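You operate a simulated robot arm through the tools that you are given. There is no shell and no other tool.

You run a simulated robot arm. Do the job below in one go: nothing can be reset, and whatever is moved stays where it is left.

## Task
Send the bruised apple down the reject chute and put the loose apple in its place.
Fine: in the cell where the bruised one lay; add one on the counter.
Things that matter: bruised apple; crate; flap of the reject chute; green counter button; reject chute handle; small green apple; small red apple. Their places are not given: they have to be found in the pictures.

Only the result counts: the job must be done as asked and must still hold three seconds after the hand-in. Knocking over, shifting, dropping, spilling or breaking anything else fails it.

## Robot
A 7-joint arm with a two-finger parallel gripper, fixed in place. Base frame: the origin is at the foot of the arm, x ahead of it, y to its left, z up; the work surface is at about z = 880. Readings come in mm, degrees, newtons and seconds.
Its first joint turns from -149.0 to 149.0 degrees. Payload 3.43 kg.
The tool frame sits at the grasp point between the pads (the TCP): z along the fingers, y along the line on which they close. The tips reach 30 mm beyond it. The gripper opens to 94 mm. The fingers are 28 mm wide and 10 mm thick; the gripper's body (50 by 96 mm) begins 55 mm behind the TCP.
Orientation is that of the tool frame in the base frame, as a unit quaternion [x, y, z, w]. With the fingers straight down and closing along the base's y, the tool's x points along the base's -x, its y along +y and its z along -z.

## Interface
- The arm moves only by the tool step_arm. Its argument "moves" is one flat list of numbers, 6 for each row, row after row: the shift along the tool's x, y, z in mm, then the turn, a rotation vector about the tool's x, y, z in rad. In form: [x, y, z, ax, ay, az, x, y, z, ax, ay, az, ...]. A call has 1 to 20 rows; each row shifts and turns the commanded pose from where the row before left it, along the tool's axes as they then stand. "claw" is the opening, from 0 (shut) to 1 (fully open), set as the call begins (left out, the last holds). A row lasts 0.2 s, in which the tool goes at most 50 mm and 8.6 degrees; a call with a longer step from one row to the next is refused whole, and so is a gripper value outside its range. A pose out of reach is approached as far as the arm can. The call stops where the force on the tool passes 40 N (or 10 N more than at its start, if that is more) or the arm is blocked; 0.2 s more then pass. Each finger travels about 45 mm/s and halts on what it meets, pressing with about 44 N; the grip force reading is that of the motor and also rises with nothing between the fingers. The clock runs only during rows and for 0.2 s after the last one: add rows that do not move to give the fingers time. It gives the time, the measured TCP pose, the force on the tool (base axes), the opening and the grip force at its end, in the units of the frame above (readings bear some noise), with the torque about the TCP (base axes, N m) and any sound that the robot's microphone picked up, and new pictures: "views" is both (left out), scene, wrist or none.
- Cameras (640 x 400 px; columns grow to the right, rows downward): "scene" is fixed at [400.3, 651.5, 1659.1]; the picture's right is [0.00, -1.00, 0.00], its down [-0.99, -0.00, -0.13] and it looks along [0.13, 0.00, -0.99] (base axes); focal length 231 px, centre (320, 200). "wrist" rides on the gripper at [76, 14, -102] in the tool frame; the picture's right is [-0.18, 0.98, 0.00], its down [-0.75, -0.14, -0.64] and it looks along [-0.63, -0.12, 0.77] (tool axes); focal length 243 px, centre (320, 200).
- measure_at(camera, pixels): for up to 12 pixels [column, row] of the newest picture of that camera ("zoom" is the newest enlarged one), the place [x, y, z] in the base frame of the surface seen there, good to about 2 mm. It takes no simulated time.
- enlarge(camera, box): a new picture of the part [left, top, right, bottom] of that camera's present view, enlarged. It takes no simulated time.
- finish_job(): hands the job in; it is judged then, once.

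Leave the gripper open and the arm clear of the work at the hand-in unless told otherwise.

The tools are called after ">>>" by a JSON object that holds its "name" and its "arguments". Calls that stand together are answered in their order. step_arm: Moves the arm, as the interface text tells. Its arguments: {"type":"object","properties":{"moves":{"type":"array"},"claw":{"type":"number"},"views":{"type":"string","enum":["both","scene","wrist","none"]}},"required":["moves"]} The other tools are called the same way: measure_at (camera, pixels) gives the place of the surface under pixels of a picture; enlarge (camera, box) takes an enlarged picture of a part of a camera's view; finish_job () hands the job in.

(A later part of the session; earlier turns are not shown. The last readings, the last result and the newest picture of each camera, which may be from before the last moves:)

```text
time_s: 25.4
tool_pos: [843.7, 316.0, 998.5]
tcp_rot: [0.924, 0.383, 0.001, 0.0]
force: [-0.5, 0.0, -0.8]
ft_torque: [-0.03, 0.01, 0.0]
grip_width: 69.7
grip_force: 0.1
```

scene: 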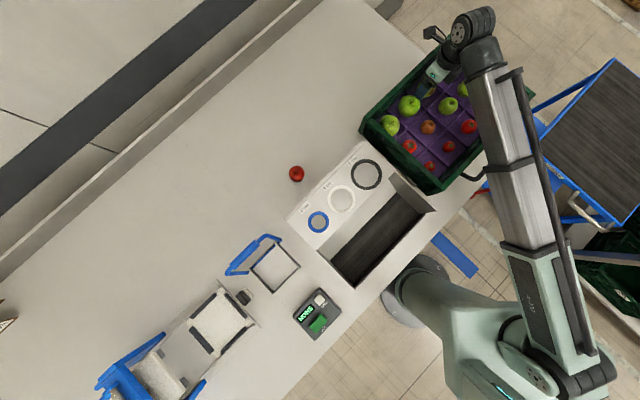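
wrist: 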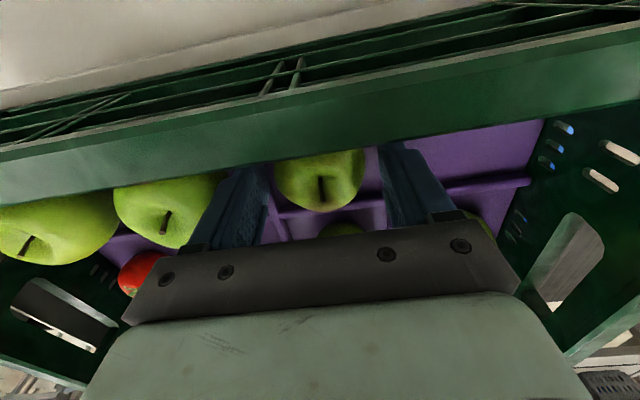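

The fingers are on either side of the apple with no contact. I'll close now.

>>> {"name": "step_arm", "arguments": {"moves": [0, 0, 0, 0, 0, 0, 0, 0, 0, 0, 0, 0, 0, 0, 0, 0, 0, 0, 0, 0, 0, 0, 0, 0], "claw": 0, "views": "wrist"}}

```text
time_s: 26.4
tool_pos: [844.8, 314.6, 997.7]
tcp_rot: [0.924, 0.383, 0.001, 0.0]
force: [0.4, -0.6, -0.2]
ft_torque: [-0.01, 0.0, -0.04]
grip_width: 52.2
grip_force: 43.9
```

wrist: 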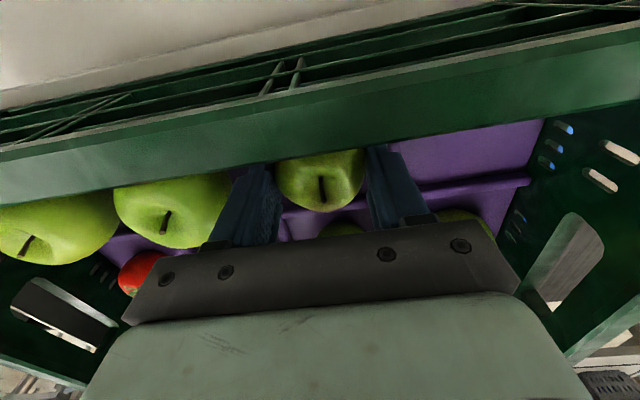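

The apple is gripped at 52.2 mm and 44 N. I'll lift it slowly and then rise to travel height.

>>> {"name": "step_arm", "arguments": {"moves": [0, 0, -8, 0, 0, 0, 0, 0, -15, 0, 0, 0, 0, 0, -20, 0, 0, 0, 0, 0, -25, 0, 0, 0, 0, 0, -30, 0, 0, 0, 0, 0, -30, 0, 0, 0, 0, 0, -25, 0, 0, 0, 0, 0, -15, 0, 0, 0]}}

```text
time_s: 28.2
tool_pos: [843.3, 315.2, 1168.4]
tcp_rot: [0.924, 0.383, 0.001, -0.001]
force: [-0.1, -0.4, -1.1]
ft_torque: [0.01, 0.02, -0.04]
grip_width: 52.1
grip_force: 44.1
```

scene: 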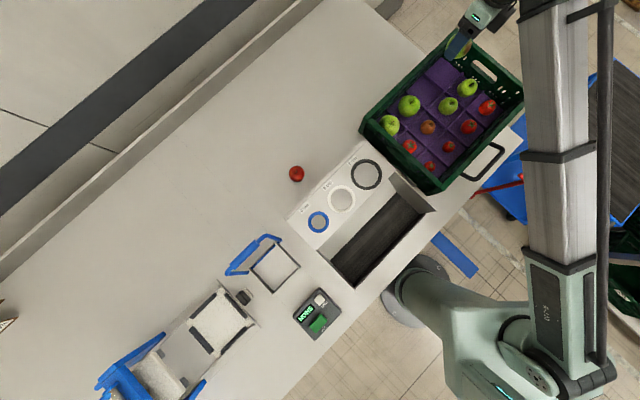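
wrist: 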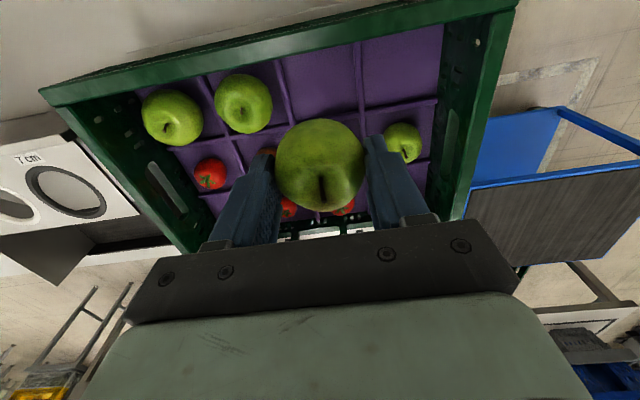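

The apple is held securely. I'll rotate −90° back to the chute yaw while lowering to z≈1130, where the arm has more inner reach.

>>> {"name": "step_arm", "arguments": {"moves": [0, 0, 3, 0, 0, -0.131, 0, 0, 3, 0, 0, -0.131, 0, 0, 3, 0, 0, -0.131, 0, 0, 3, 0, 0, -0.131, 0, 0, 3, 0, 0, -0.131, 0, 0, 3, 0, 0, -0.131, 0, 0, 3, 0, 0, -0.131, 0, 0, 3, 0, 0, -0.131, 0, 0, 3, 0, 0, -0.131, 0, 0, 3, 0, 0, -0.131, 0, 0, 3, 0, 0, -0.131, 0, 0, 3, 0, 0, -0.13], "views": "wrist"}}

>>> {"name": "step_arm", "arguments": {"moves": [20, -3, 0, 0, 0, 0, 40, -3.5, 0, 0, 0, 0, 42, -3.5, 0, 0, 0, 0, 42, -3.5, 0, 0, 0, 0, 42, -3.5, 0, 0, 0, 0, 42, -3.5, 0, 0, 0, 0, 42, -3.5, 0, 0, 0, 0, 42, -3.5, 0, 0, 0, 0, 42, -3.5, 0, 0, 0, 0, 42, -3.5, 0, 0, 0, 0, 42, -3.5, 0, 0, 0, 0, 42, -3.5, 0, 0, 0, 0, 42, -3.5, 0, 0, 0, 0, 42, -3.5, 0, 0, 0, 0, 42, -3.5, 0, 0, 0, 0, 42, -3.5, 0, 0, 0, 0, 42, -3.5, 0, 0, 0, 0, 42, -3.5, 0, 0, 0, 0, 10, 0, 0, 0, 0, 0]}}

```text
time_s: 30.8
tool_pos: [844.8, 315.4, 1131.5]
tcp_rot: [0.38, 0.925, 0.001, 0.0]
force: [0.5, 0.9, -1.1]
ft_torque: [0.01, -0.01, 0.01]
grip_width: 52.3
grip_force: 43.7
```

wrist: 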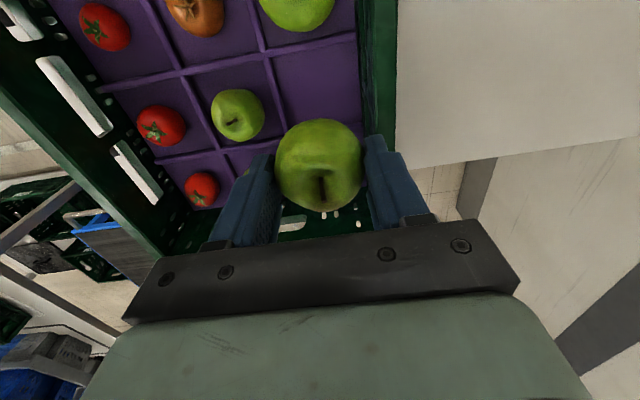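

```text
time_s: 34.8
tool_pos: [274.3, 793.7, 1130.4]
tcp_rot: [0.382, 0.924, 0.001, 0.001]
force: [0.2, 0.2, -0.1]
ft_torque: [-0.01, -0.02, 0.03]
grip_width: 52.5
grip_force: 44.0
```

scene: 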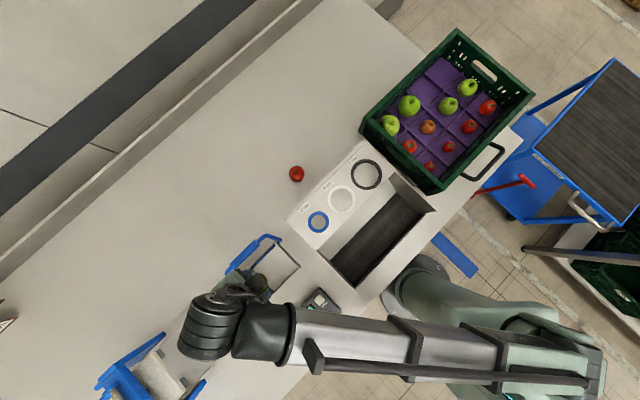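
wrist: 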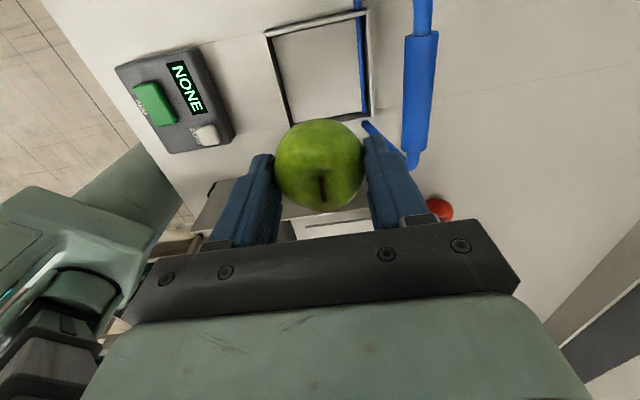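

The apple is now over the chute at (274,794). I'll re-measure the frame, flap and handle before lowering.

>>> {"name": "measure_at", "arguments": {"camera": "wrist", "pixels": [[267, 37], [286, 120], [369, 106], [365, 15], [320, 70], [300, 100], [345, 50], [410, 45], [418, 80], [422, 125], [405, 80], [285, 60]]}}

>>> {"name": "enlarge", "arguments": {"camera": "wrist", "box": [240, 0, 460, 170]}}

```text
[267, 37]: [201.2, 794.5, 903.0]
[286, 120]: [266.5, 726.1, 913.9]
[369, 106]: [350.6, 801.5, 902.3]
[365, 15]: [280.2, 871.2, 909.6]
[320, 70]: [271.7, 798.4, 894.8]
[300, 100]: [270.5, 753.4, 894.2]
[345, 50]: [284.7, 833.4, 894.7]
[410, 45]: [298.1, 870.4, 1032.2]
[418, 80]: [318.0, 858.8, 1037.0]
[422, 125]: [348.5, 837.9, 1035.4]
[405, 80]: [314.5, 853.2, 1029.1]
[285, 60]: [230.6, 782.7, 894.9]
```

```text
2.35 times, centred on (350, 85) of wrist
```

zoom: 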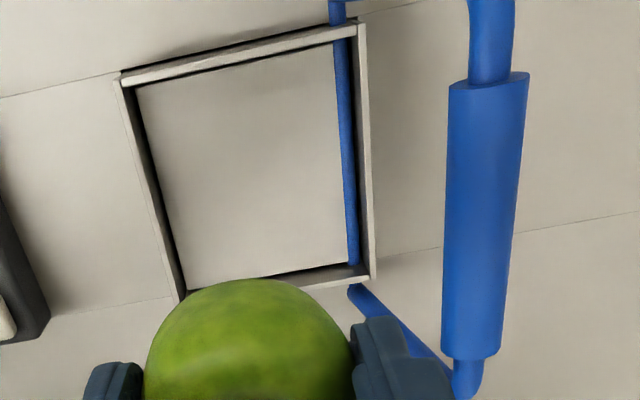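

The frame, flap (z≈895) and handle are as before. I'll lower the apple in decreasing steps to about z=940.

>>> {"name": "step_arm", "arguments": {"moves": [0, -2, 40, 0, 0, 0, 0, 0, 40, 0, 0, 0, 0, 0, 40, 0, 0, 0, 0, 0, 30, 0, 0, 0, 0, 0, 20, 0, 0, 0, 0, 0, 12, 0, 0, 0, 0, 0, 6, 0, 0, 0, 0, 0, 0, 0, 0, 0]}}

```text
time_s: 36.6
tool_pos: [273.8, 793.4, 942.4]
tcp_rot: [0.381, 0.925, 0.001, 0.0]
force: [-0.2, -0.3, -0.5]
ft_torque: [0.0, 0.01, -0.04]
grip_width: 52.3
grip_force: 44.2
```

scene: 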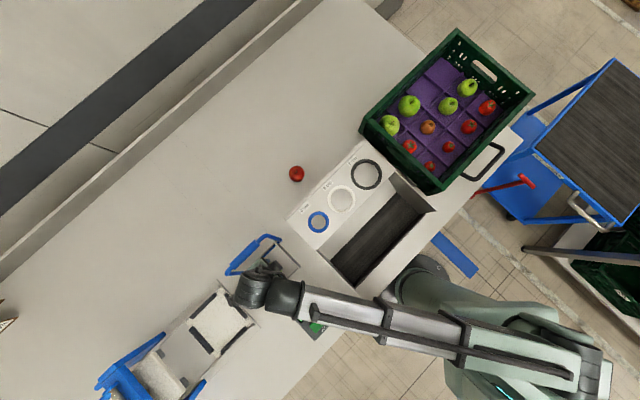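
wrist: 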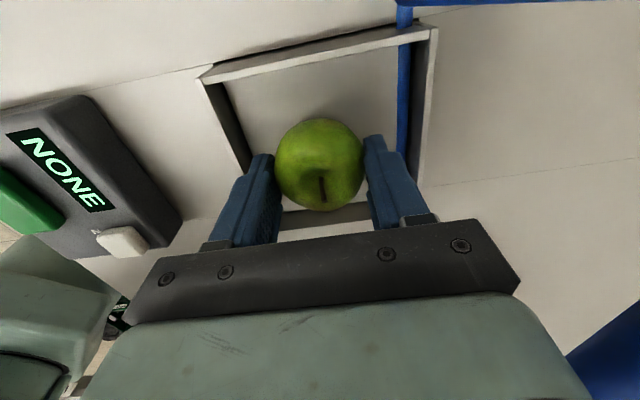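

The apple is centred in the frame. I'll lower 4 mm more onto the flap.

>>> {"name": "step_arm", "arguments": {"moves": [0, 0, 2, 0, 0, 0, 0, 0, 2, 0, 0, 0, 0, 0, 0, 0, 0, 0], "views": "none"}}

```text
time_s: 37.4
tool_pos: [273.9, 792.2, 938.5]
tcp_rot: [0.381, 0.924, 0.0, 0.0]
force: [0.2, 0.3, 3.9]
ft_torque: [0.06, -0.04, 0.01]
grip_width: 52.1
grip_force: 44.4
```

A contact force of 3.9 N upward means the apple is resting on the flap. I'll open slightly, to about 66 mm.

>>> {"name": "step_arm", "arguments": {"moves": [0, 0, 0, 0, 0, 0, 0, 0, 0, 0, 0, 0, 0, 0, 0, 0, 0, 0], "claw": 0.69}}

```text
time_s: 38.2
tool_pos: [273.0, 792.2, 938.0]
tcp_rot: [0.382, 0.924, 0.0, 0.0]
force: [-0.4, 0.0, 0.1]
ft_torque: [-0.01, -0.01, 0.05]
grip_width: 65.2
grip_force: 0.0
```

scene: 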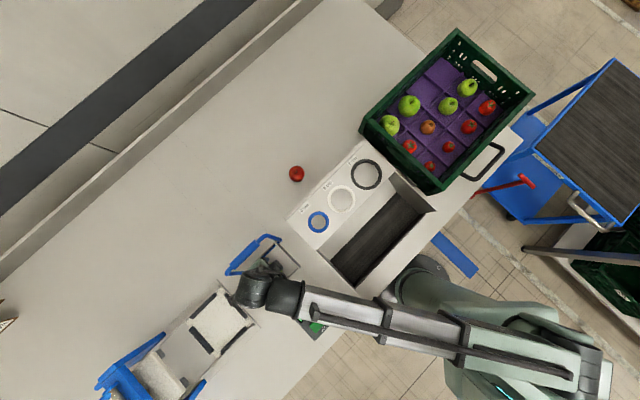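
wrist: 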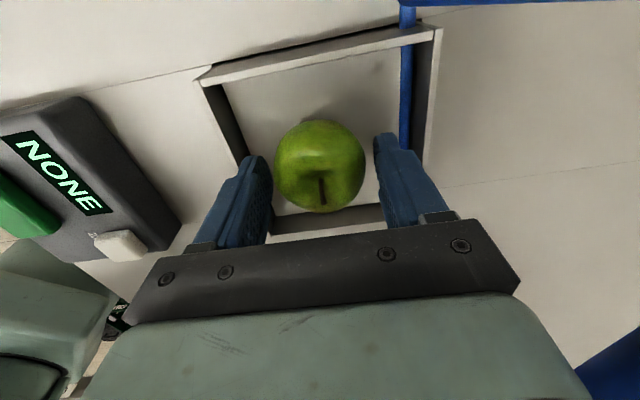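

The apple is released and stands on the flap. I'll rise, then shift 81 mm over the handle bar.

>>> {"name": "step_arm", "arguments": {"moves": [0, 0, -15, 0, 0, 0, 0, 0, -30, 0, 0, 0, 0, 0, -45, 0, 0, 0, 0, 0, -45, 0, 0, 0, 0, 0, -45, 0, 0, 0, -3, 30, 0, 0, 0, 0, -4, 30, 0, 0, 0, 0, 0, 21, 0, 0, 0, 0, 0, 0, 0, 0, 0, 0], "claw": 0.69}}

```text
time_s: 40.2
tool_pos: [336.4, 845.1, 1116.6]
tcp_rot: [0.381, 0.924, 0.001, 0.0]
force: [0.4, -0.4, 0.1]
ft_torque: [-0.01, -0.04, -0.03]
grip_width: 64.8
grip_force: 0.0
```

scene: 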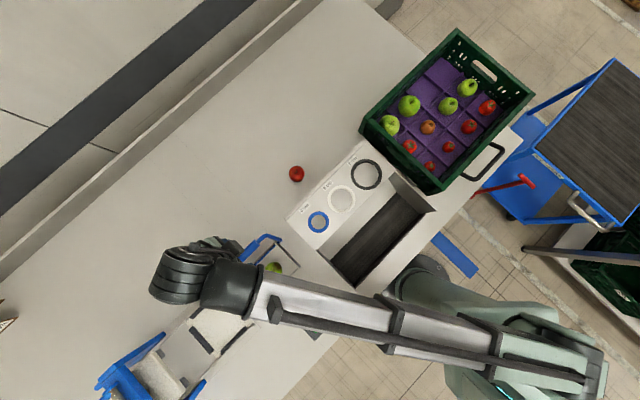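
wrist: 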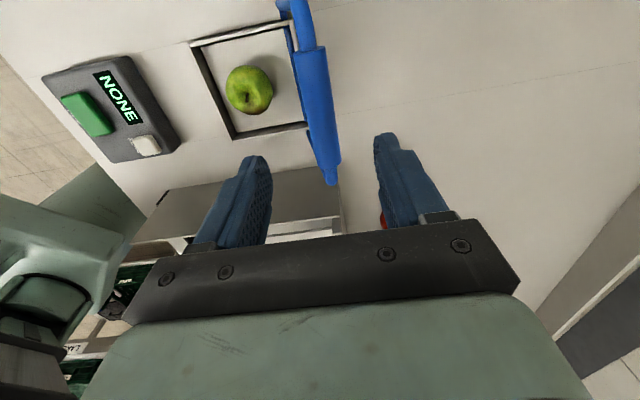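

The apple stands on the flat flap. I'll descend to straddle the bar, then pull it along its arc toward the flap.

>>> {"name": "step_arm", "arguments": {"moves": [0, 0, 30, 0, 0, 0, 0, 0, 30, 0, 0, 0, 0, 0, 28, 0, 0, 0, 0, 0, 0, 0, 0, 0, 0, -10, 0, 0, 0, 0, 0, -10, 0, 0, 0, 0, 0, -10, 0, 0, 0, 0, 0, -10, 0, 0, 0, 0, 0, -10, 0, 0, 0, 0, 0, -10, 0, 0, 0, 0, 0, -7, 2, 0, 0, 0, 0, -9, 2, 0, 0, 0, 0, -9, 3, 0, 0, 0, 0, -9, 3, 0, 0, 0, 0, -9, 4, 0, 0, 0]}}

```text
time_s: 43.4
tool_pos: [262.0, 771.8, 1017.3]
tcp_rot: [0.381, 0.925, 0.001, 0.0]
force: [1.3, 1.3, 0.4]
ft_torque: [0.04, 0.0, -0.04]
grip_width: 65.9
grip_force: 0.9
```

scene: 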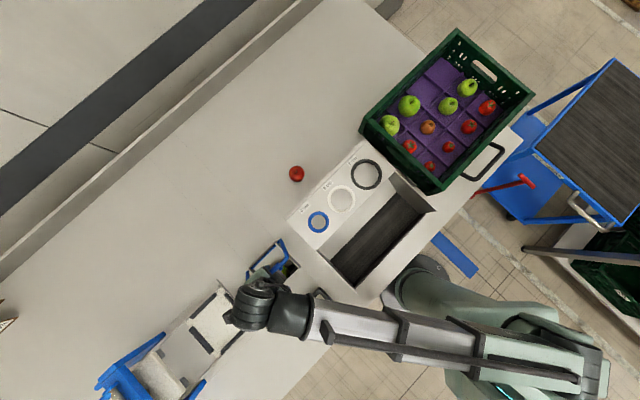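
wrist: 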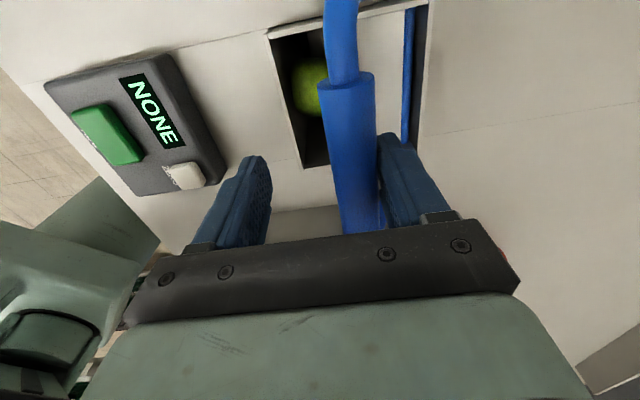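

The flap is tilted about 40° and the apple has rolled to the low side. I'll continue along the arc.

>>> {"name": "step_arm", "arguments": {"moves": [0, -8, 5, 0, 0, 0, 0, -8, 6, 0, 0, 0, 0, -8, 7, 0, 0, 0, 0, -7, 7, 0, 0, 0, 0, 0, 0, 0, 0, 0]}}

```text
time_s: 44.6
tool_pos: [240.8, 748.4, 990.9]
tcp_rot: [0.382, 0.924, 0.001, 0.0]
force: [1.7, 0.9, 0.5]
ft_torque: [0.02, 0.01, -0.02]
grip_width: 66.1
grip_force: 0.6
```

scene: 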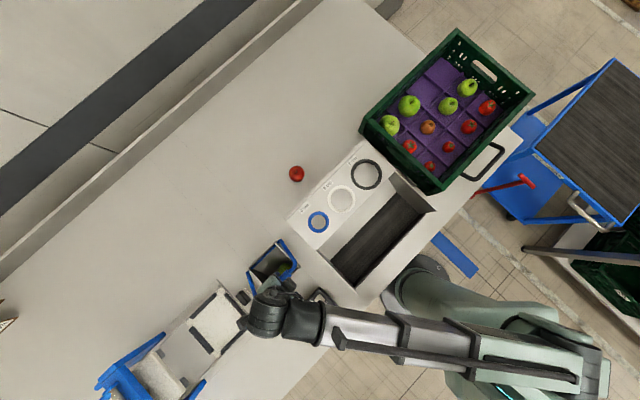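
wrist: 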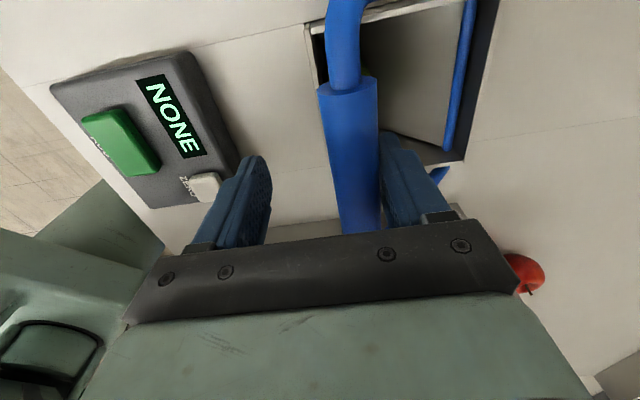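

The flap is steep now. I'll check whether the apple has gone down.

>>> {"name": "enlarge", "arguments": {"camera": "wrist", "box": [300, 0, 500, 170]}}

>>> {"name": "enlarge", "arguments": {"camera": "scene", "box": [240, 230, 310, 300]}}

```text
2.35 times, centred on (400, 85) of wrist
```

zoom: 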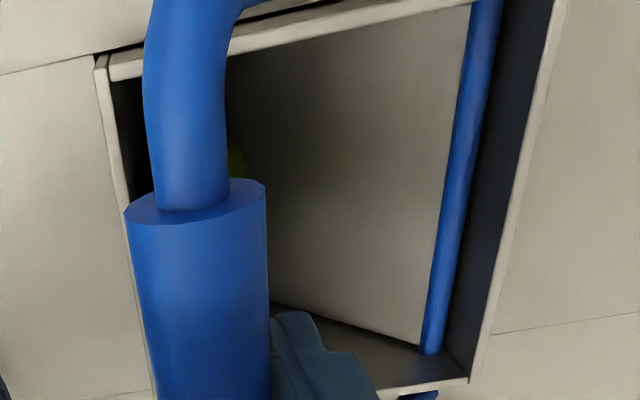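

```text
5.71 times, centred on (275, 265) of scene
```

zoom: 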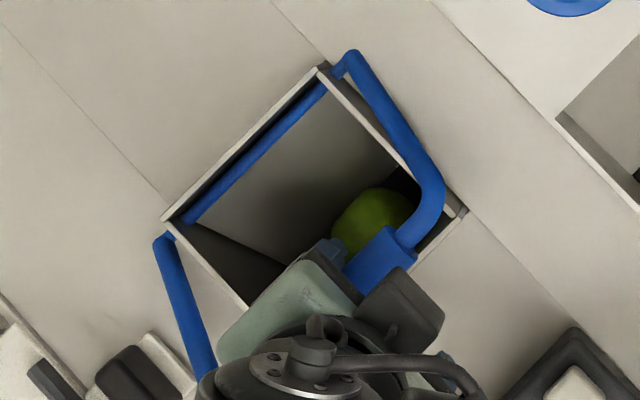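

The apple is still visible at zoom (375,225). I'll measure its height.

>>> {"name": "measure_at", "arguments": {"camera": "zoom", "pixels": [[370, 205], [385, 215], [355, 225], [300, 180], [230, 250], [330, 100], [250, 200], [365, 240]]}}

```text
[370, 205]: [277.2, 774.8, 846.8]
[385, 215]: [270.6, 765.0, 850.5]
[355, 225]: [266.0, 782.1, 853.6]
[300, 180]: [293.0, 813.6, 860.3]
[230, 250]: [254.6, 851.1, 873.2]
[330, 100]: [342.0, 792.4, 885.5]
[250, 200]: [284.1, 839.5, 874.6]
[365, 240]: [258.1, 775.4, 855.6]
```

The apple's top is at z≈853, wedged above the chute throat with the flap at ~51°. I'll pull further along the arc.

>>> {"name": "step_arm", "arguments": {"moves": [0, -6, 4, 0, 0, 0, 0, -6, 4, 0, 0, 0, 0, -6, 5, 0, 0, 0, 0, -6, 6, 0, 0, 0, 0, -5, 6, 0, 0, 0, 0, 0, 0, 0, 0, 0, 0, 0, 0, 0, 0, 0]}}

>>> {"name": "enlarge", "arguments": {"camera": "scene", "box": [240, 230, 310, 300]}}

```text
time_s: 46.2
tool_pos: [220.4, 729.2, 967.0]
tcp_rot: [0.381, 0.925, 0.001, 0.0]
force: [6.5, 8.4, -4.8]
ft_torque: [-0.05, 0.13, 0.01]
grip_width: 71.1
grip_force: 5.8
```

scene: 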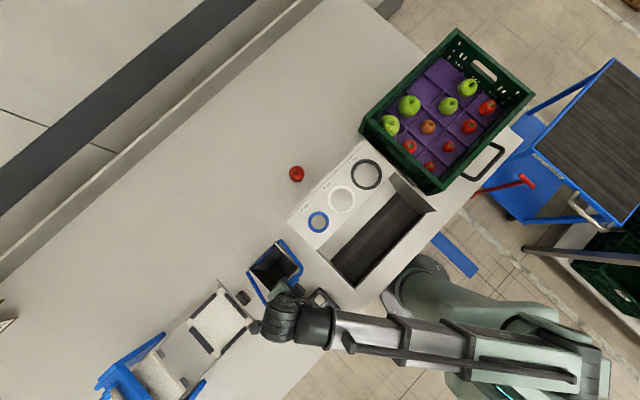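
wrist: 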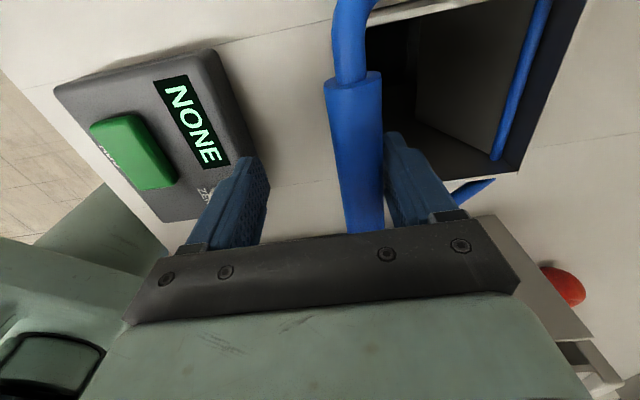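

```text
5.71 times, centred on (275, 265) of scene
```

zoom: 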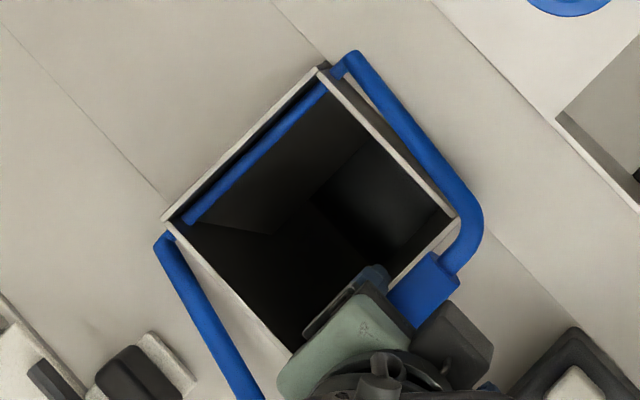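

The apple is gone; the chute is empty and dark. I'll guide the handle back up along the same arc so it doesn't snap.

>>> {"name": "step_arm", "arguments": {"moves": [0, 5, -6, 0, 0, 0, 0, 6, -6, 0, 0, 0, 0, 6, -5, 0, 0, 0, 0, 6, -4, 0, 0, 0, 0, 6, -4, 0, 0, 0, 0, 7, -7, 0, 0, 0, 0, 8, -7, 0, 0, 0, 0, 8, -6, 0, 0, 0, 0, 8, -5, 0, 0, 0, 0, 9, -4, 0, 0, 0, 0, 9, -3, 0, 0, 0, 0, 9, -3, 0, 0, 0, 0, 9, -2, 0, 0, 0, 0, 7, -2, 0, 0, 0, 0, 10, 0, 0, 0, 0, 0, 10, 0, 0, 0, 0, 0, 10, 0, 0, 0, 0, 0, 10, 0, 0, 0, 0, 0, 10, 0, 0, 0, 0, 0, 8, 0, 0, 0, 0]}}

```text
time_s: 50.4
tool_pos: [333.7, 844.8, 1029.7]
tcp_rot: [0.382, 0.924, 0.001, 0.001]
force: [-0.9, 0.3, -0.6]
ft_torque: [0.01, 0.0, -0.01]
grip_width: 64.8
grip_force: 0.1
```

scene: 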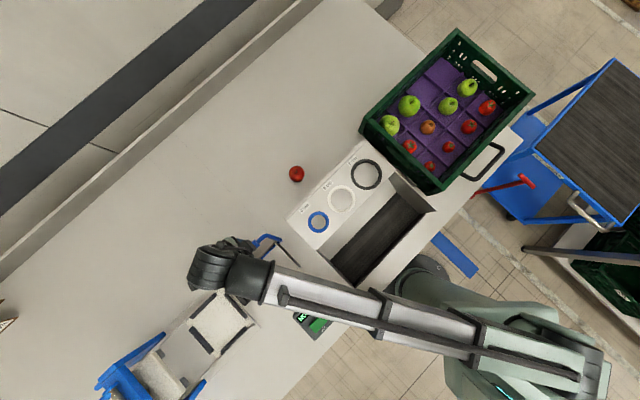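
wrist: 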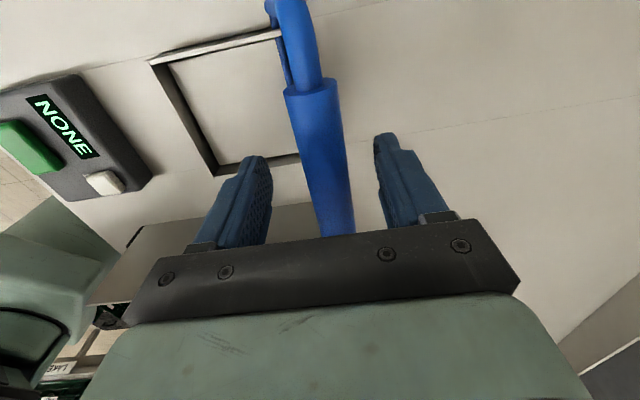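

The handle and flap are back in their rest position. I'll lift clear and travel to above the loose red apple at about (588,728).

>>> {"name": "step_arm", "arguments": {"moves": [0, 0, -35, 0, 0, 0, 0, 0, -40, 0, 0, 0, 0, 0, -30, 0, 0, 0, -20, 7, 0, 0, 0, 0, -36, 13, 0, 0, 0, 0, -36, 13, 0, 0, 0, 0, -36, 13, 0, 0, 0, 0, -36, 13, 0, 0, 0, 0, -36, 13, 0, 0, 0, 0, -36, 14, 0, 0, 0, 0, -26, 11, 0, 0, 0, 0, 0, 0, 0, 0, 0, 0], "claw": 0.8}}

```text
time_s: 53.0
tool_pos: [589.1, 728.3, 1136.9]
tcp_rot: [0.381, 0.925, 0.0, 0.001]
force: [0.0, -0.8, 0.0]
ft_torque: [0.01, 0.0, 0.0]
grip_width: 75.3
grip_force: 0.1
```

scene: 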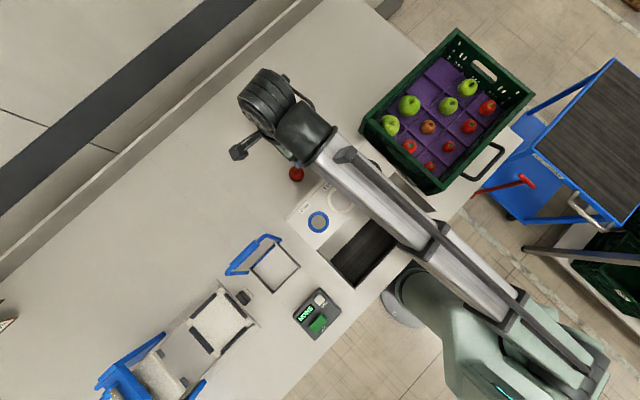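
wrist: 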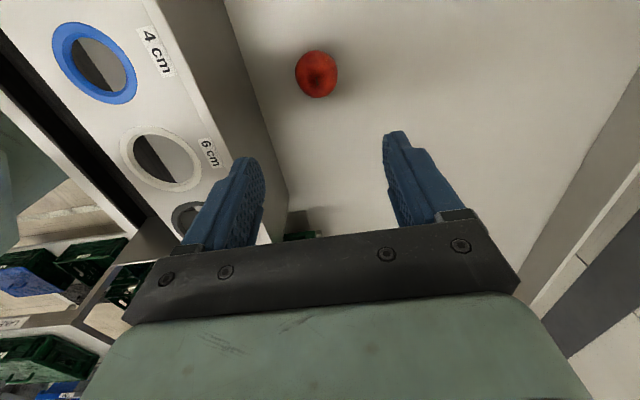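

The red apple is at wrist (317,74). I'll measure it and the nearby gauge board edge.

>>> {"name": "enlarge", "arguments": {"camera": "wrist", "box": [230, 30, 390, 130]}}

>>> {"name": "measure_at", "arguments": {"camera": "wrist", "pixels": [[317, 74], [317, 60], [317, 88], [303, 74], [331, 74], [345, 74], [272, 100], [255, 74], [225, 40], [235, 100], [250, 130]]}}

```text
4.00 times, centred on (310, 80) of wrist
```

zoom: 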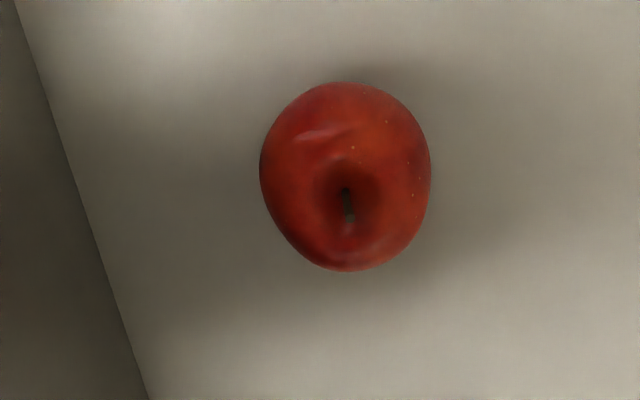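

```text
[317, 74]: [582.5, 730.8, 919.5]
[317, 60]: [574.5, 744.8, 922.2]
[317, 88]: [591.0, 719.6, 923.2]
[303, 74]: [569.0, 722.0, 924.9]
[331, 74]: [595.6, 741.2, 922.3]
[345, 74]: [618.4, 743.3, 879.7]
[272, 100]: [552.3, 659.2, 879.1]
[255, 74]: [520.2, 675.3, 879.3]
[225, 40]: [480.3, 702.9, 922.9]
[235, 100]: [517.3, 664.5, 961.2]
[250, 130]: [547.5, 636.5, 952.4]
```

The red apple's centre is about (585.5,727,902), ~51 mm wide. I'll align and descend most of the way.

>>> {"name": "step_arm", "arguments": {"moves": [1.6, -3.5, 40, 0, 0, 0, 0, 0, 45, 0, 0, 0, 0, 0, 40, 0, 0, 0, 0, 0, 25, 0, 0, 0, 0, 0, 0, 0, 0, 0]}}

```text
time_s: 54.2
tool_pos: [583.4, 727.9, 986.0]
tcp_rot: [0.382, 0.924, 0.0, 0.0]
force: [0.4, 0.0, 0.7]
ft_torque: [-0.04, -0.02, 0.01]
grip_width: 75.2
grip_force: 0.1
```

scene: 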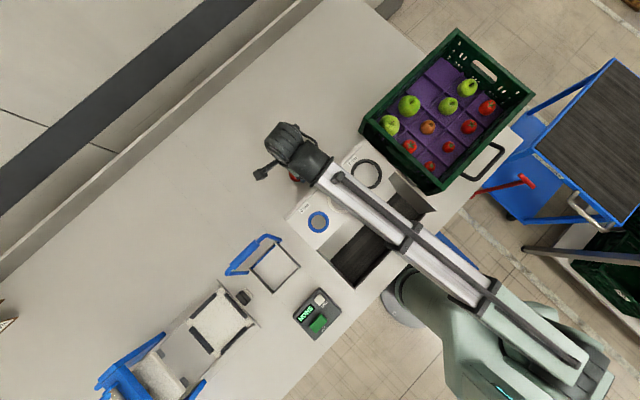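
wrist: 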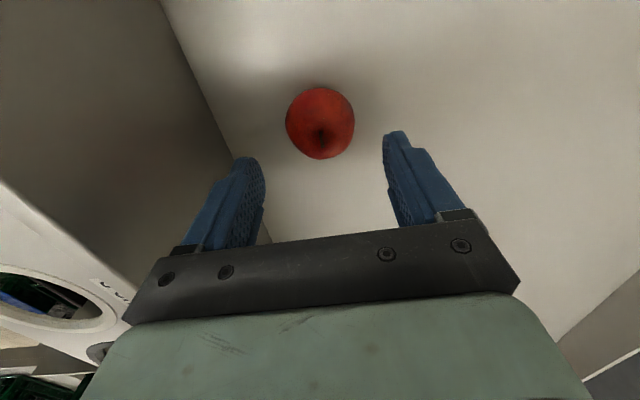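

The apple is centred at (320,123), as expected. I'll descend to TCP z≈922 and then close.

>>> {"name": "step_arm", "arguments": {"moves": [0, 0, 25, 0, 0, 0, 0, 0, 22, 0, 0, 0, 0, 0, 12, 0, 0, 0, 0, 0, 5, 0, 0, 0, 0, 0, 0, 0, 0, 0], "views": "wrist"}}

>>> {"name": "step_arm", "arguments": {"moves": [0, 0, 0, 0, 0, 0, 0, 0, 0, 0, 0, 0, 0, 0, 0, 0, 0, 0, 0, 0, 0, 0, 0, 0, 0, 0, 0, 0, 0, 0], "claw": 0, "views": "wrist"}}

```text
time_s: 55.4
tool_pos: [585.1, 726.6, 921.3]
tcp_rot: [0.381, 0.924, 0.001, 0.0]
force: [0.8, 0.3, 0.3]
ft_torque: [0.03, -0.01, 0.01]
grip_width: 75.4
grip_force: 0.0
```

wrist: 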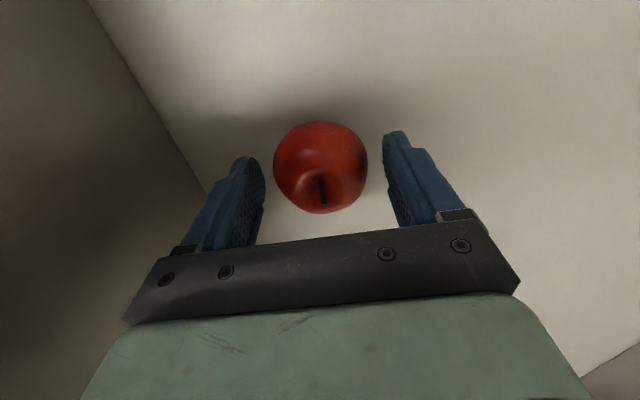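

```text
time_s: 56.6
tool_pos: [584.9, 726.7, 921.2]
tcp_rot: [0.381, 0.925, 0.001, 0.0]
force: [0.2, -0.1, 0.6]
ft_torque: [-0.03, 0.0, -0.01]
grip_width: 52.0
grip_force: 43.9
```

wrist: 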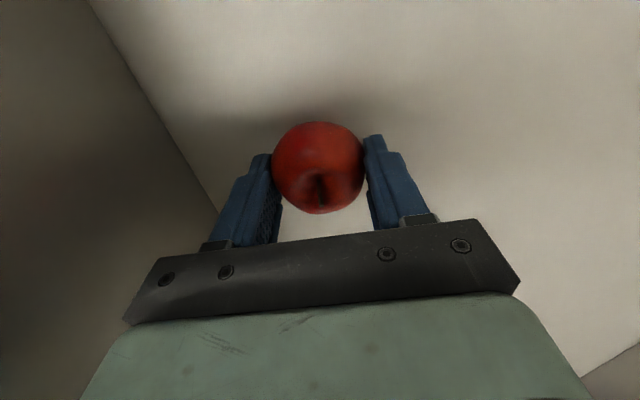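

The red apple is gripped at 52 mm. I'll lift it to z≈1140.

>>> {"name": "step_arm", "arguments": {"moves": [0, 0, -8, 0, 0, 0, 0, 0, -15, 0, 0, 0, 0, 0, -25, 0, 0, 0, 0, 0, -35, 0, 0, 0, 0, 0, -45, 0, 0, 0, 0, 0, -45, 0, 0, 0, 0, 0, -45, 0, 0, 0], "views": "wrist"}}

>>> {"name": "step_arm", "arguments": {"moves": [-20, -4, 0, 0, 0, 0, -40, -9, 0, 0, 0, 0, -40, -9, 0, 0, 0, 0, -40, -9, 0, 0, 0, 0, -40, -9, 0, 0, 0, 0, -40, -9, 0, 0, 0, 0, -40, -9, 0, 0, 0, 0, -40, -9, 0, 0, 0, 0, -40, -9, 0, 0, 0, 0, -40, -9, 0, 0, 0, 0, -40, -9, 0, 0, 0, 0, -34, -9, 0, 0, 0, 0, -20, -4, 0, 0, 0, 0, 0, 0, 0, 0, 0, 0]}}

```text
time_s: 58.2
tool_pos: [586.2, 726.1, 1140.2]
tcp_rot: [0.38, 0.925, 0.001, 0.001]
force: [-0.6, -0.2, -0.8]
ft_torque: [0.0, -0.03, 0.04]
grip_width: 52.3
grip_force: 44.2
```

wrist: 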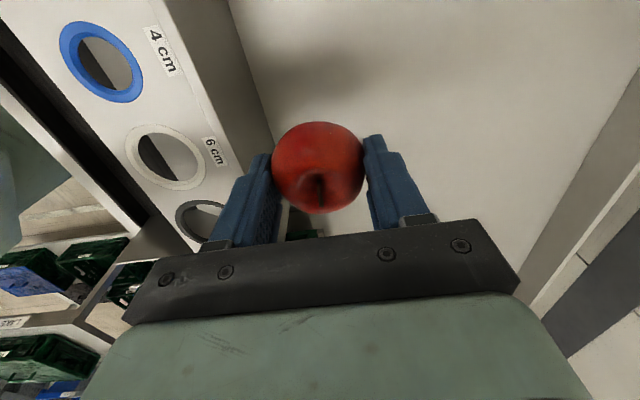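

```text
time_s: 61.2
tool_pos: [844.9, 315.4, 1141.0]
tcp_rot: [0.381, 0.924, 0.0, 0.001]
force: [0.2, 0.1, -1.2]
ft_torque: [-0.01, -0.01, -0.02]
grip_width: 52.2
grip_force: 43.8
```

scene: 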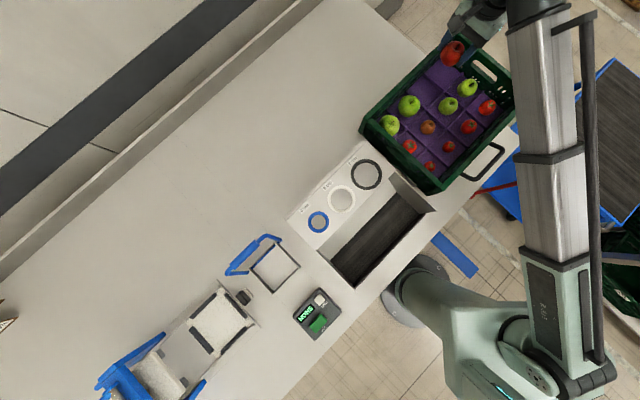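
wrist: 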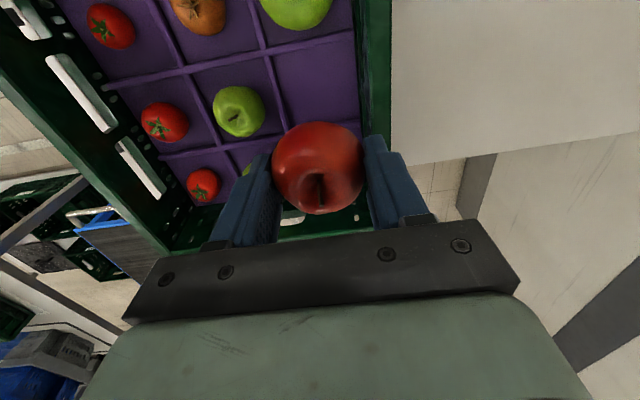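

I'm over the vacated cell, seen at (315,80). I'll rotate +90° so the fingers lie along the wall direction, then measure the cell.

>>> {"name": "step_arm", "arguments": {"moves": [0, 0, 0, 0, 0, 0.131, 0, 0, 0, 0, 0, 0.131, 0, 0, 0, 0, 0, 0.131, 0, 0, 0, 0, 0, 0.131, 0, 0, 0, 0, 0, 0.131, 0, 0, 0, 0, 0, 0.131, 0, 0, 0, 0, 0, 0.131, 0, 0, 0, 0, 0, 0.131, 0, 0, 0, 0, 0, 0.131, 0, 0, 0, 0, 0, 0.131, 0, 0, 0, 0, 0, 0.131, 0, 0, 0, 0, 0, 0.13, 0, 0, 0, 0, 0, 0], "views": "wrist"}}

>>> {"name": "enlarge", "arguments": {"camera": "wrist", "box": [230, 0, 430, 150]}}

```text
time_s: 64.0
tool_pos: [844.0, 316.9, 1140.1]
tcp_rot: [0.924, 0.383, 0.001, -0.001]
force: [0.0, -0.1, -0.8]
ft_torque: [0.0, 0.01, 0.04]
grip_width: 51.8
grip_force: 44.1
```

wrist: 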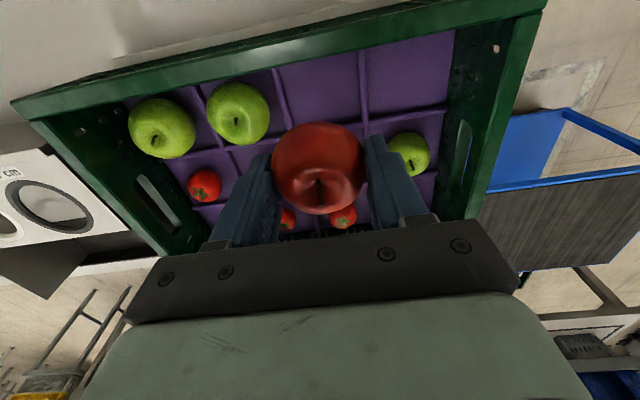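

```text
2.67 times, centred on (330, 75) of wrist
```

zoom: 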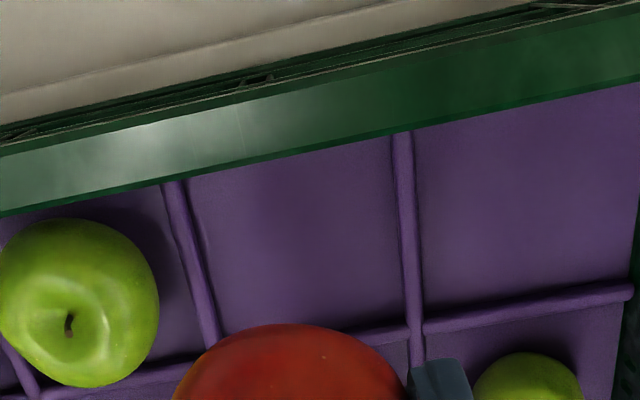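

>>> {"name": "measure_at", "arguments": {"camera": "zoom", "pixels": [[180, 210], [205, 300], [402, 170], [410, 260], [408, 320], [300, 200], [300, 290], [370, 337], [270, 155], [30, 230], [70, 300], [340, 230]]}}

```text
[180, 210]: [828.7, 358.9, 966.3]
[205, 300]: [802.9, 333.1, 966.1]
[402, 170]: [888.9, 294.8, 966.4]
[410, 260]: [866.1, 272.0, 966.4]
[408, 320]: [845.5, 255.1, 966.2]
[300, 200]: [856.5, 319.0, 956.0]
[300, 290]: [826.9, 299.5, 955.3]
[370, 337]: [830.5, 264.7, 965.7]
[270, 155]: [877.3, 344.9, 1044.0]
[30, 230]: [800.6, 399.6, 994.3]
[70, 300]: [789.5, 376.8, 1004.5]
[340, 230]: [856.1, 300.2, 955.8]
```

The cell centre is at about (845,313.5). I'll align and lower to just above the floor.

>>> {"name": "step_arm", "arguments": {"moves": [-1, 3, 35, 0, 0, 0, 0, 0, 40, 0, 0, 0, 0, 0, 30, 0, 0, 0, 0, 0, 20, 0, 0, 0, 0, 0, 10, 0, 0, 0, 0, 0, 3, 0, 0, 0, 0, 0, 0, 0, 0, 0]}}

```text
time_s: 65.6
tool_pos: [845.9, 314.0, 1002.3]
tcp_rot: [0.923, 0.384, 0.0, -0.001]
force: [-0.8, -0.2, -0.1]
ft_torque: [0.02, 0.0, 0.01]
grip_width: 51.8
grip_force: 44.3
```

scene: 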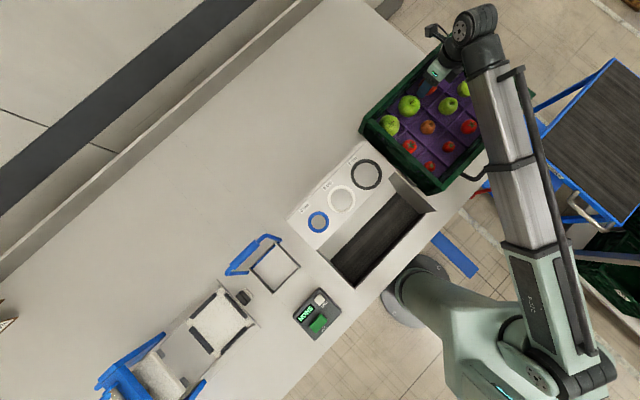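
wrist: 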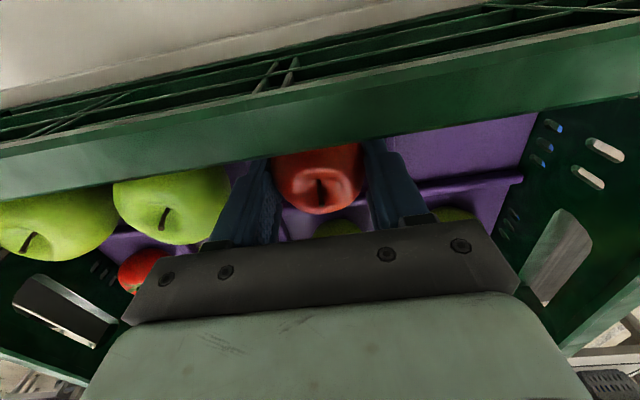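

I'll lower the last few millimetres in small steps, watching the force.

>>> {"name": "step_arm", "arguments": {"moves": [0, 0, 2, 0, 0, 0, 0, 0, 2, 0, 0, 0, 0, 0, 0, 0, 0, 0], "views": "none"}}

```text
time_s: 66.4
tool_pos: [847.3, 313.5, 998.2]
tcp_rot: [0.924, 0.383, 0.001, -0.001]
force: [0.1, 0.1, -1.5]
ft_torque: [-0.02, 0.02, 0.03]
grip_width: 52.1
grip_force: 44.0
```

>>> {"name": "step_arm", "arguments": {"moves": [0, 0, 1, 0, 0, 0, 0, 0, 0, 0, 0, 0], "views": "none"}}

```text
time_s: 67.0
tool_pos: [846.1, 313.3, 998.1]
tcp_rot: [0.923, 0.384, 0.001, -0.001]
force: [-0.6, -0.3, -0.4]
ft_torque: [0.01, -0.02, -0.02]
grip_width: 51.9
grip_force: 44.5
```

The apple is within about a millimetre of the floor. I'll open to ~66 mm to release it.

>>> {"name": "step_arm", "arguments": {"moves": [0, 0, 0.5, 0, 0, 0, 0, 0, 0, 0, 0, 0, 0, 0, 0, 0, 0, 0, 0, 0, 0, 0, 0, 0], "claw": 0.68, "views": "wrist"}}

```text
time_s: 68.0
tool_pos: [846.8, 312.5, 996.7]
tcp_rot: [0.924, 0.383, 0.001, -0.001]
force: [-1.1, 0.2, 5.5]
ft_torque: [-0.16, -0.08, 0.02]
grip_width: 63.2
grip_force: 0.0
```

wrist: 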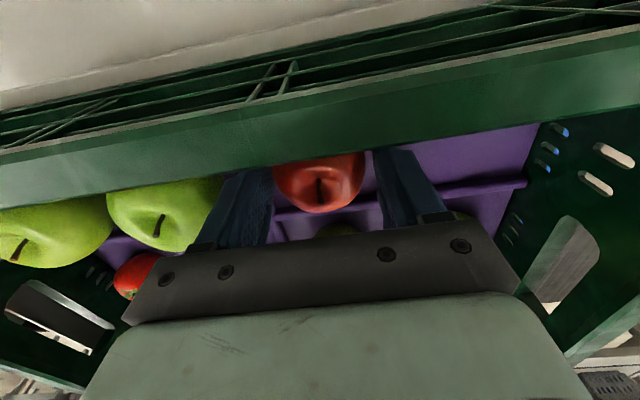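

The apple is released; a fingertip touches a divider lightly (5.5 N). I'll lift straight up.

>>> {"name": "step_arm", "arguments": {"moves": [0, 0, -5, 0, 0, 0, 0, 0, -12, 0, 0, 0, 0, 0, -25, 0, 0, 0, 0, 0, -40, 0, 0, 0, 0, 0, -40, 0, 0, 0, 0, 0, -25, 0, 0, 0]}}

>>> {"name": "enlarge", "arguments": {"camera": "wrist", "box": [100, 0, 480, 240]}}

```text
time_s: 69.4
tool_pos: [845.4, 311.9, 1143.8]
tcp_rot: [0.924, 0.383, 0.0, 0.0]
force: [-0.3, -0.4, -0.2]
ft_torque: [0.04, 0.03, 0.0]
grip_width: 63.9
grip_force: 0.1
```

scene: 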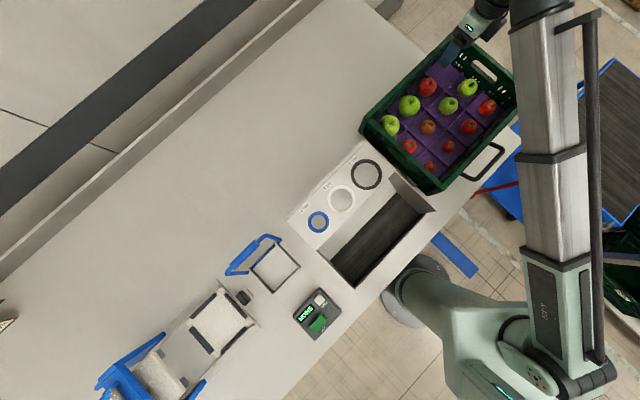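
wrist: 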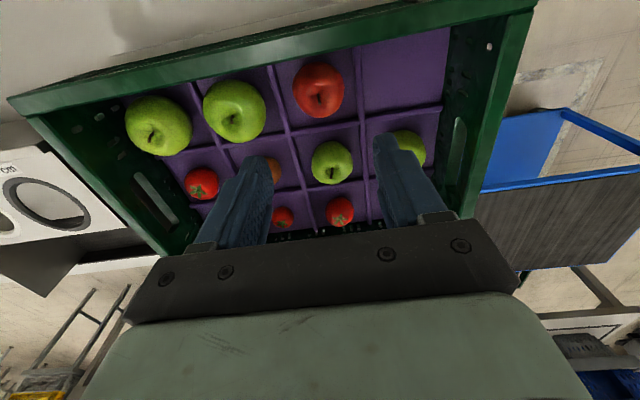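

```text
1.67 times, centred on (290, 120) of wrist
```

zoom: 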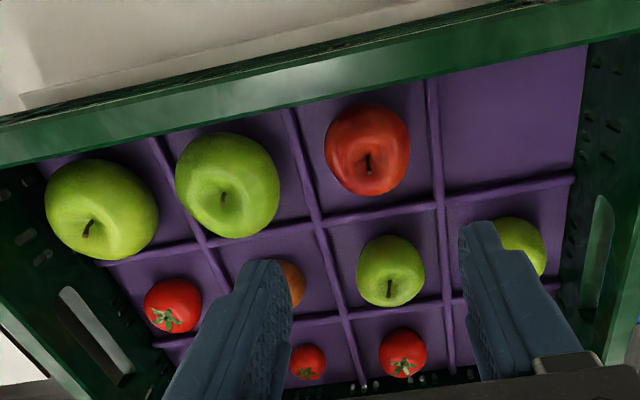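

The red apple sits in the vacated cell. Next is the counter, so I'll enlarge and measure the green ADD button.

>>> {"name": "enlarge", "arguments": {"camera": "scene", "box": [280, 280, 350, 350]}}

>>> {"name": "measure_at", "arguments": {"camera": "zoom", "pixels": [[338, 245], [310, 270], [365, 220], [350, 205], [325, 285], [300, 300], [345, 115], [420, 180], [320, 335], [270, 190]]}}

```text
5.71 times, centred on (315, 315) of scene
```

zoom: 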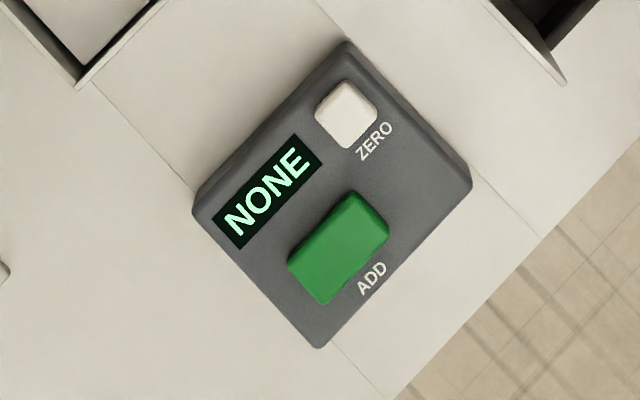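

```text
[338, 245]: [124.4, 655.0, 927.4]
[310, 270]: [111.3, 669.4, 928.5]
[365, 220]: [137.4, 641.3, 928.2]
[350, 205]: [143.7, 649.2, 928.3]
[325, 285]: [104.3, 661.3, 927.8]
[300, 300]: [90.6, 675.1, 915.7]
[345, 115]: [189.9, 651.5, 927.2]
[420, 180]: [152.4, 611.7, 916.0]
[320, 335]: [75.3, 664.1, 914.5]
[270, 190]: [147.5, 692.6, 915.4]
```

The ADD button's centre is at about (124.5,655), top z≈928. I'll turn −90°, close the fingers, and go back along the known safe path.

>>> {"name": "step_arm", "arguments": {"moves": [0, 0, 1, 0, 0, -0.131, 0, 0, 1, 0, 0, -0.131, 0, 0, 1, 0, 0, -0.131, 0, 0, 1, 0, 0, -0.131, 0, 0, 1, 0, 0, -0.131, 0, 0, 1, 0, 0, -0.131, 0, 0, 1, 0, 0, -0.131, 0, 0, 1, 0, 0, -0.131, 0, 0, 1, 0, 0, -0.131, 0, 0, 1, 0, 0, -0.131, 0, 0, 1, 0, 0, -0.131, 0, 0, 1, 0, 0, -0.13], "claw": 0, "views": "none"}}

>>> {"name": "step_arm", "arguments": {"moves": [20, -3, 0, 0, 0, 0, 40, -3.5, 0, 0, 0, 0, 42, -3.5, 0, 0, 0, 0, 42, -3.5, 0, 0, 0, 0, 42, -3.5, 0, 0, 0, 0, 42, -3.5, 0, 0, 0, 0, 42, -3.5, 0, 0, 0, 0, 42, -3.5, 0, 0, 0, 0, 42, -3.5, 0, 0, 0, 0, 42, -3.5, 0, 0, 0, 0, 42, -3.5, 0, 0, 0, 0, 42, -3.5, 0, 0, 0, 0, 42, -3.5, 0, 0, 0, 0, 42, -3.5, 0, 0, 0, 0, 42, -3.5, 0, 0, 0, 0, 42, -3.5, 0, 0, 0, 0, 42, -3.5, 0, 0, 0, 0, 42, -3.5, 0, 0, 0, 0, 12, 0, 0, 0, 0, 0]}}

```text
time_s: 72.0
tool_pos: [845.4, 313.0, 1131.5]
tcp_rot: [0.38, 0.925, 0.0, 0.0]
force: [0.1, 0.4, 0.4]
ft_torque: [-0.02, 0.0, -0.02]
grip_width: 0.1
grip_force: 32.7
```

```text
time_s: 76.0
tool_pos: [275.2, 794.6, 1132.8]
tcp_rot: [0.382, 0.924, 0.001, 0.001]
force: [-0.6, -0.3, 0.0]
ft_torque: [0.01, 0.01, 0.01]
grip_width: 0.0
grip_force: 33.1
```

scene: 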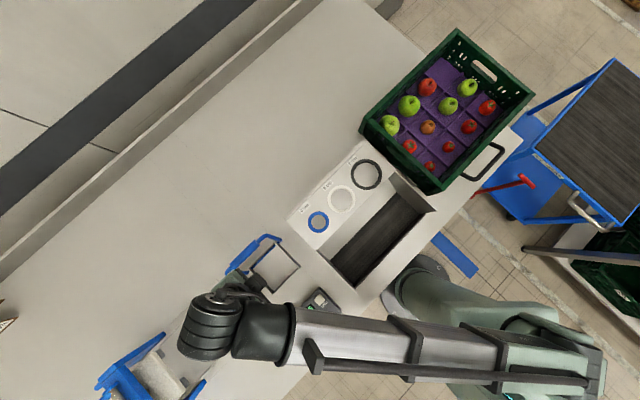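
wrist: 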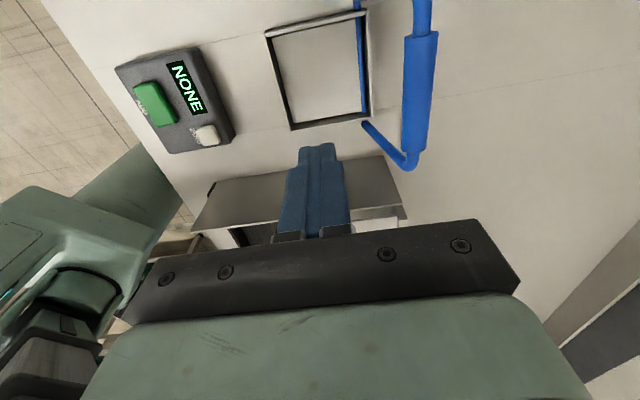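

The chute is closed and clear. I'll move toward the ADD button while lowering to about z=1010.

>>> {"name": "step_arm", "arguments": {"moves": [1.3, -25, 15, 0, 0, 0, 1.3, -36, 20, 0, 0, 0, 1.3, -36, 22, 0, 0, 0, 1.3, -36, 22, 0, 0, 0, 1.3, -36, 22, 0, 0, 0, 1.3, -36.3, 20, 0, 0, 0, 0, 0, 0, 0, 0, 0]}}

```text
time_s: 77.6
tool_pos: [124.2, 652.5, 1009.3]
tcp_rot: [0.382, 0.924, 0.001, 0.001]
force: [0.2, 0.3, -0.3]
ft_torque: [0.01, -0.01, 0.01]
grip_width: 0.0
grip_force: 33.1
```

scene: 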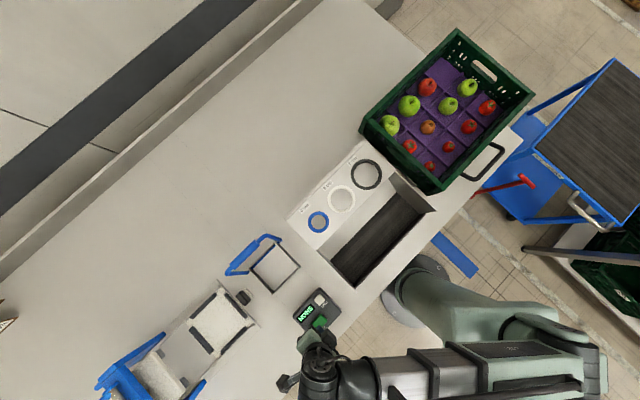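
wrist: 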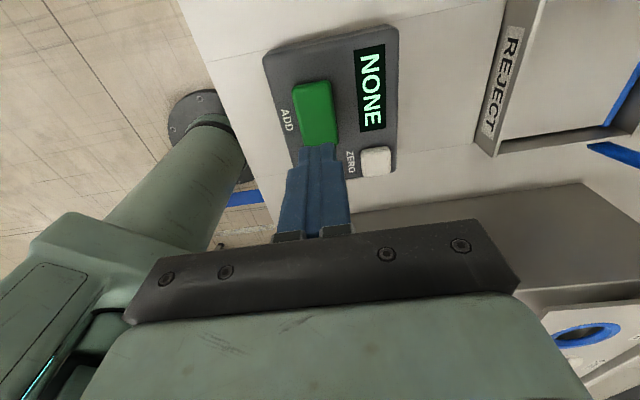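

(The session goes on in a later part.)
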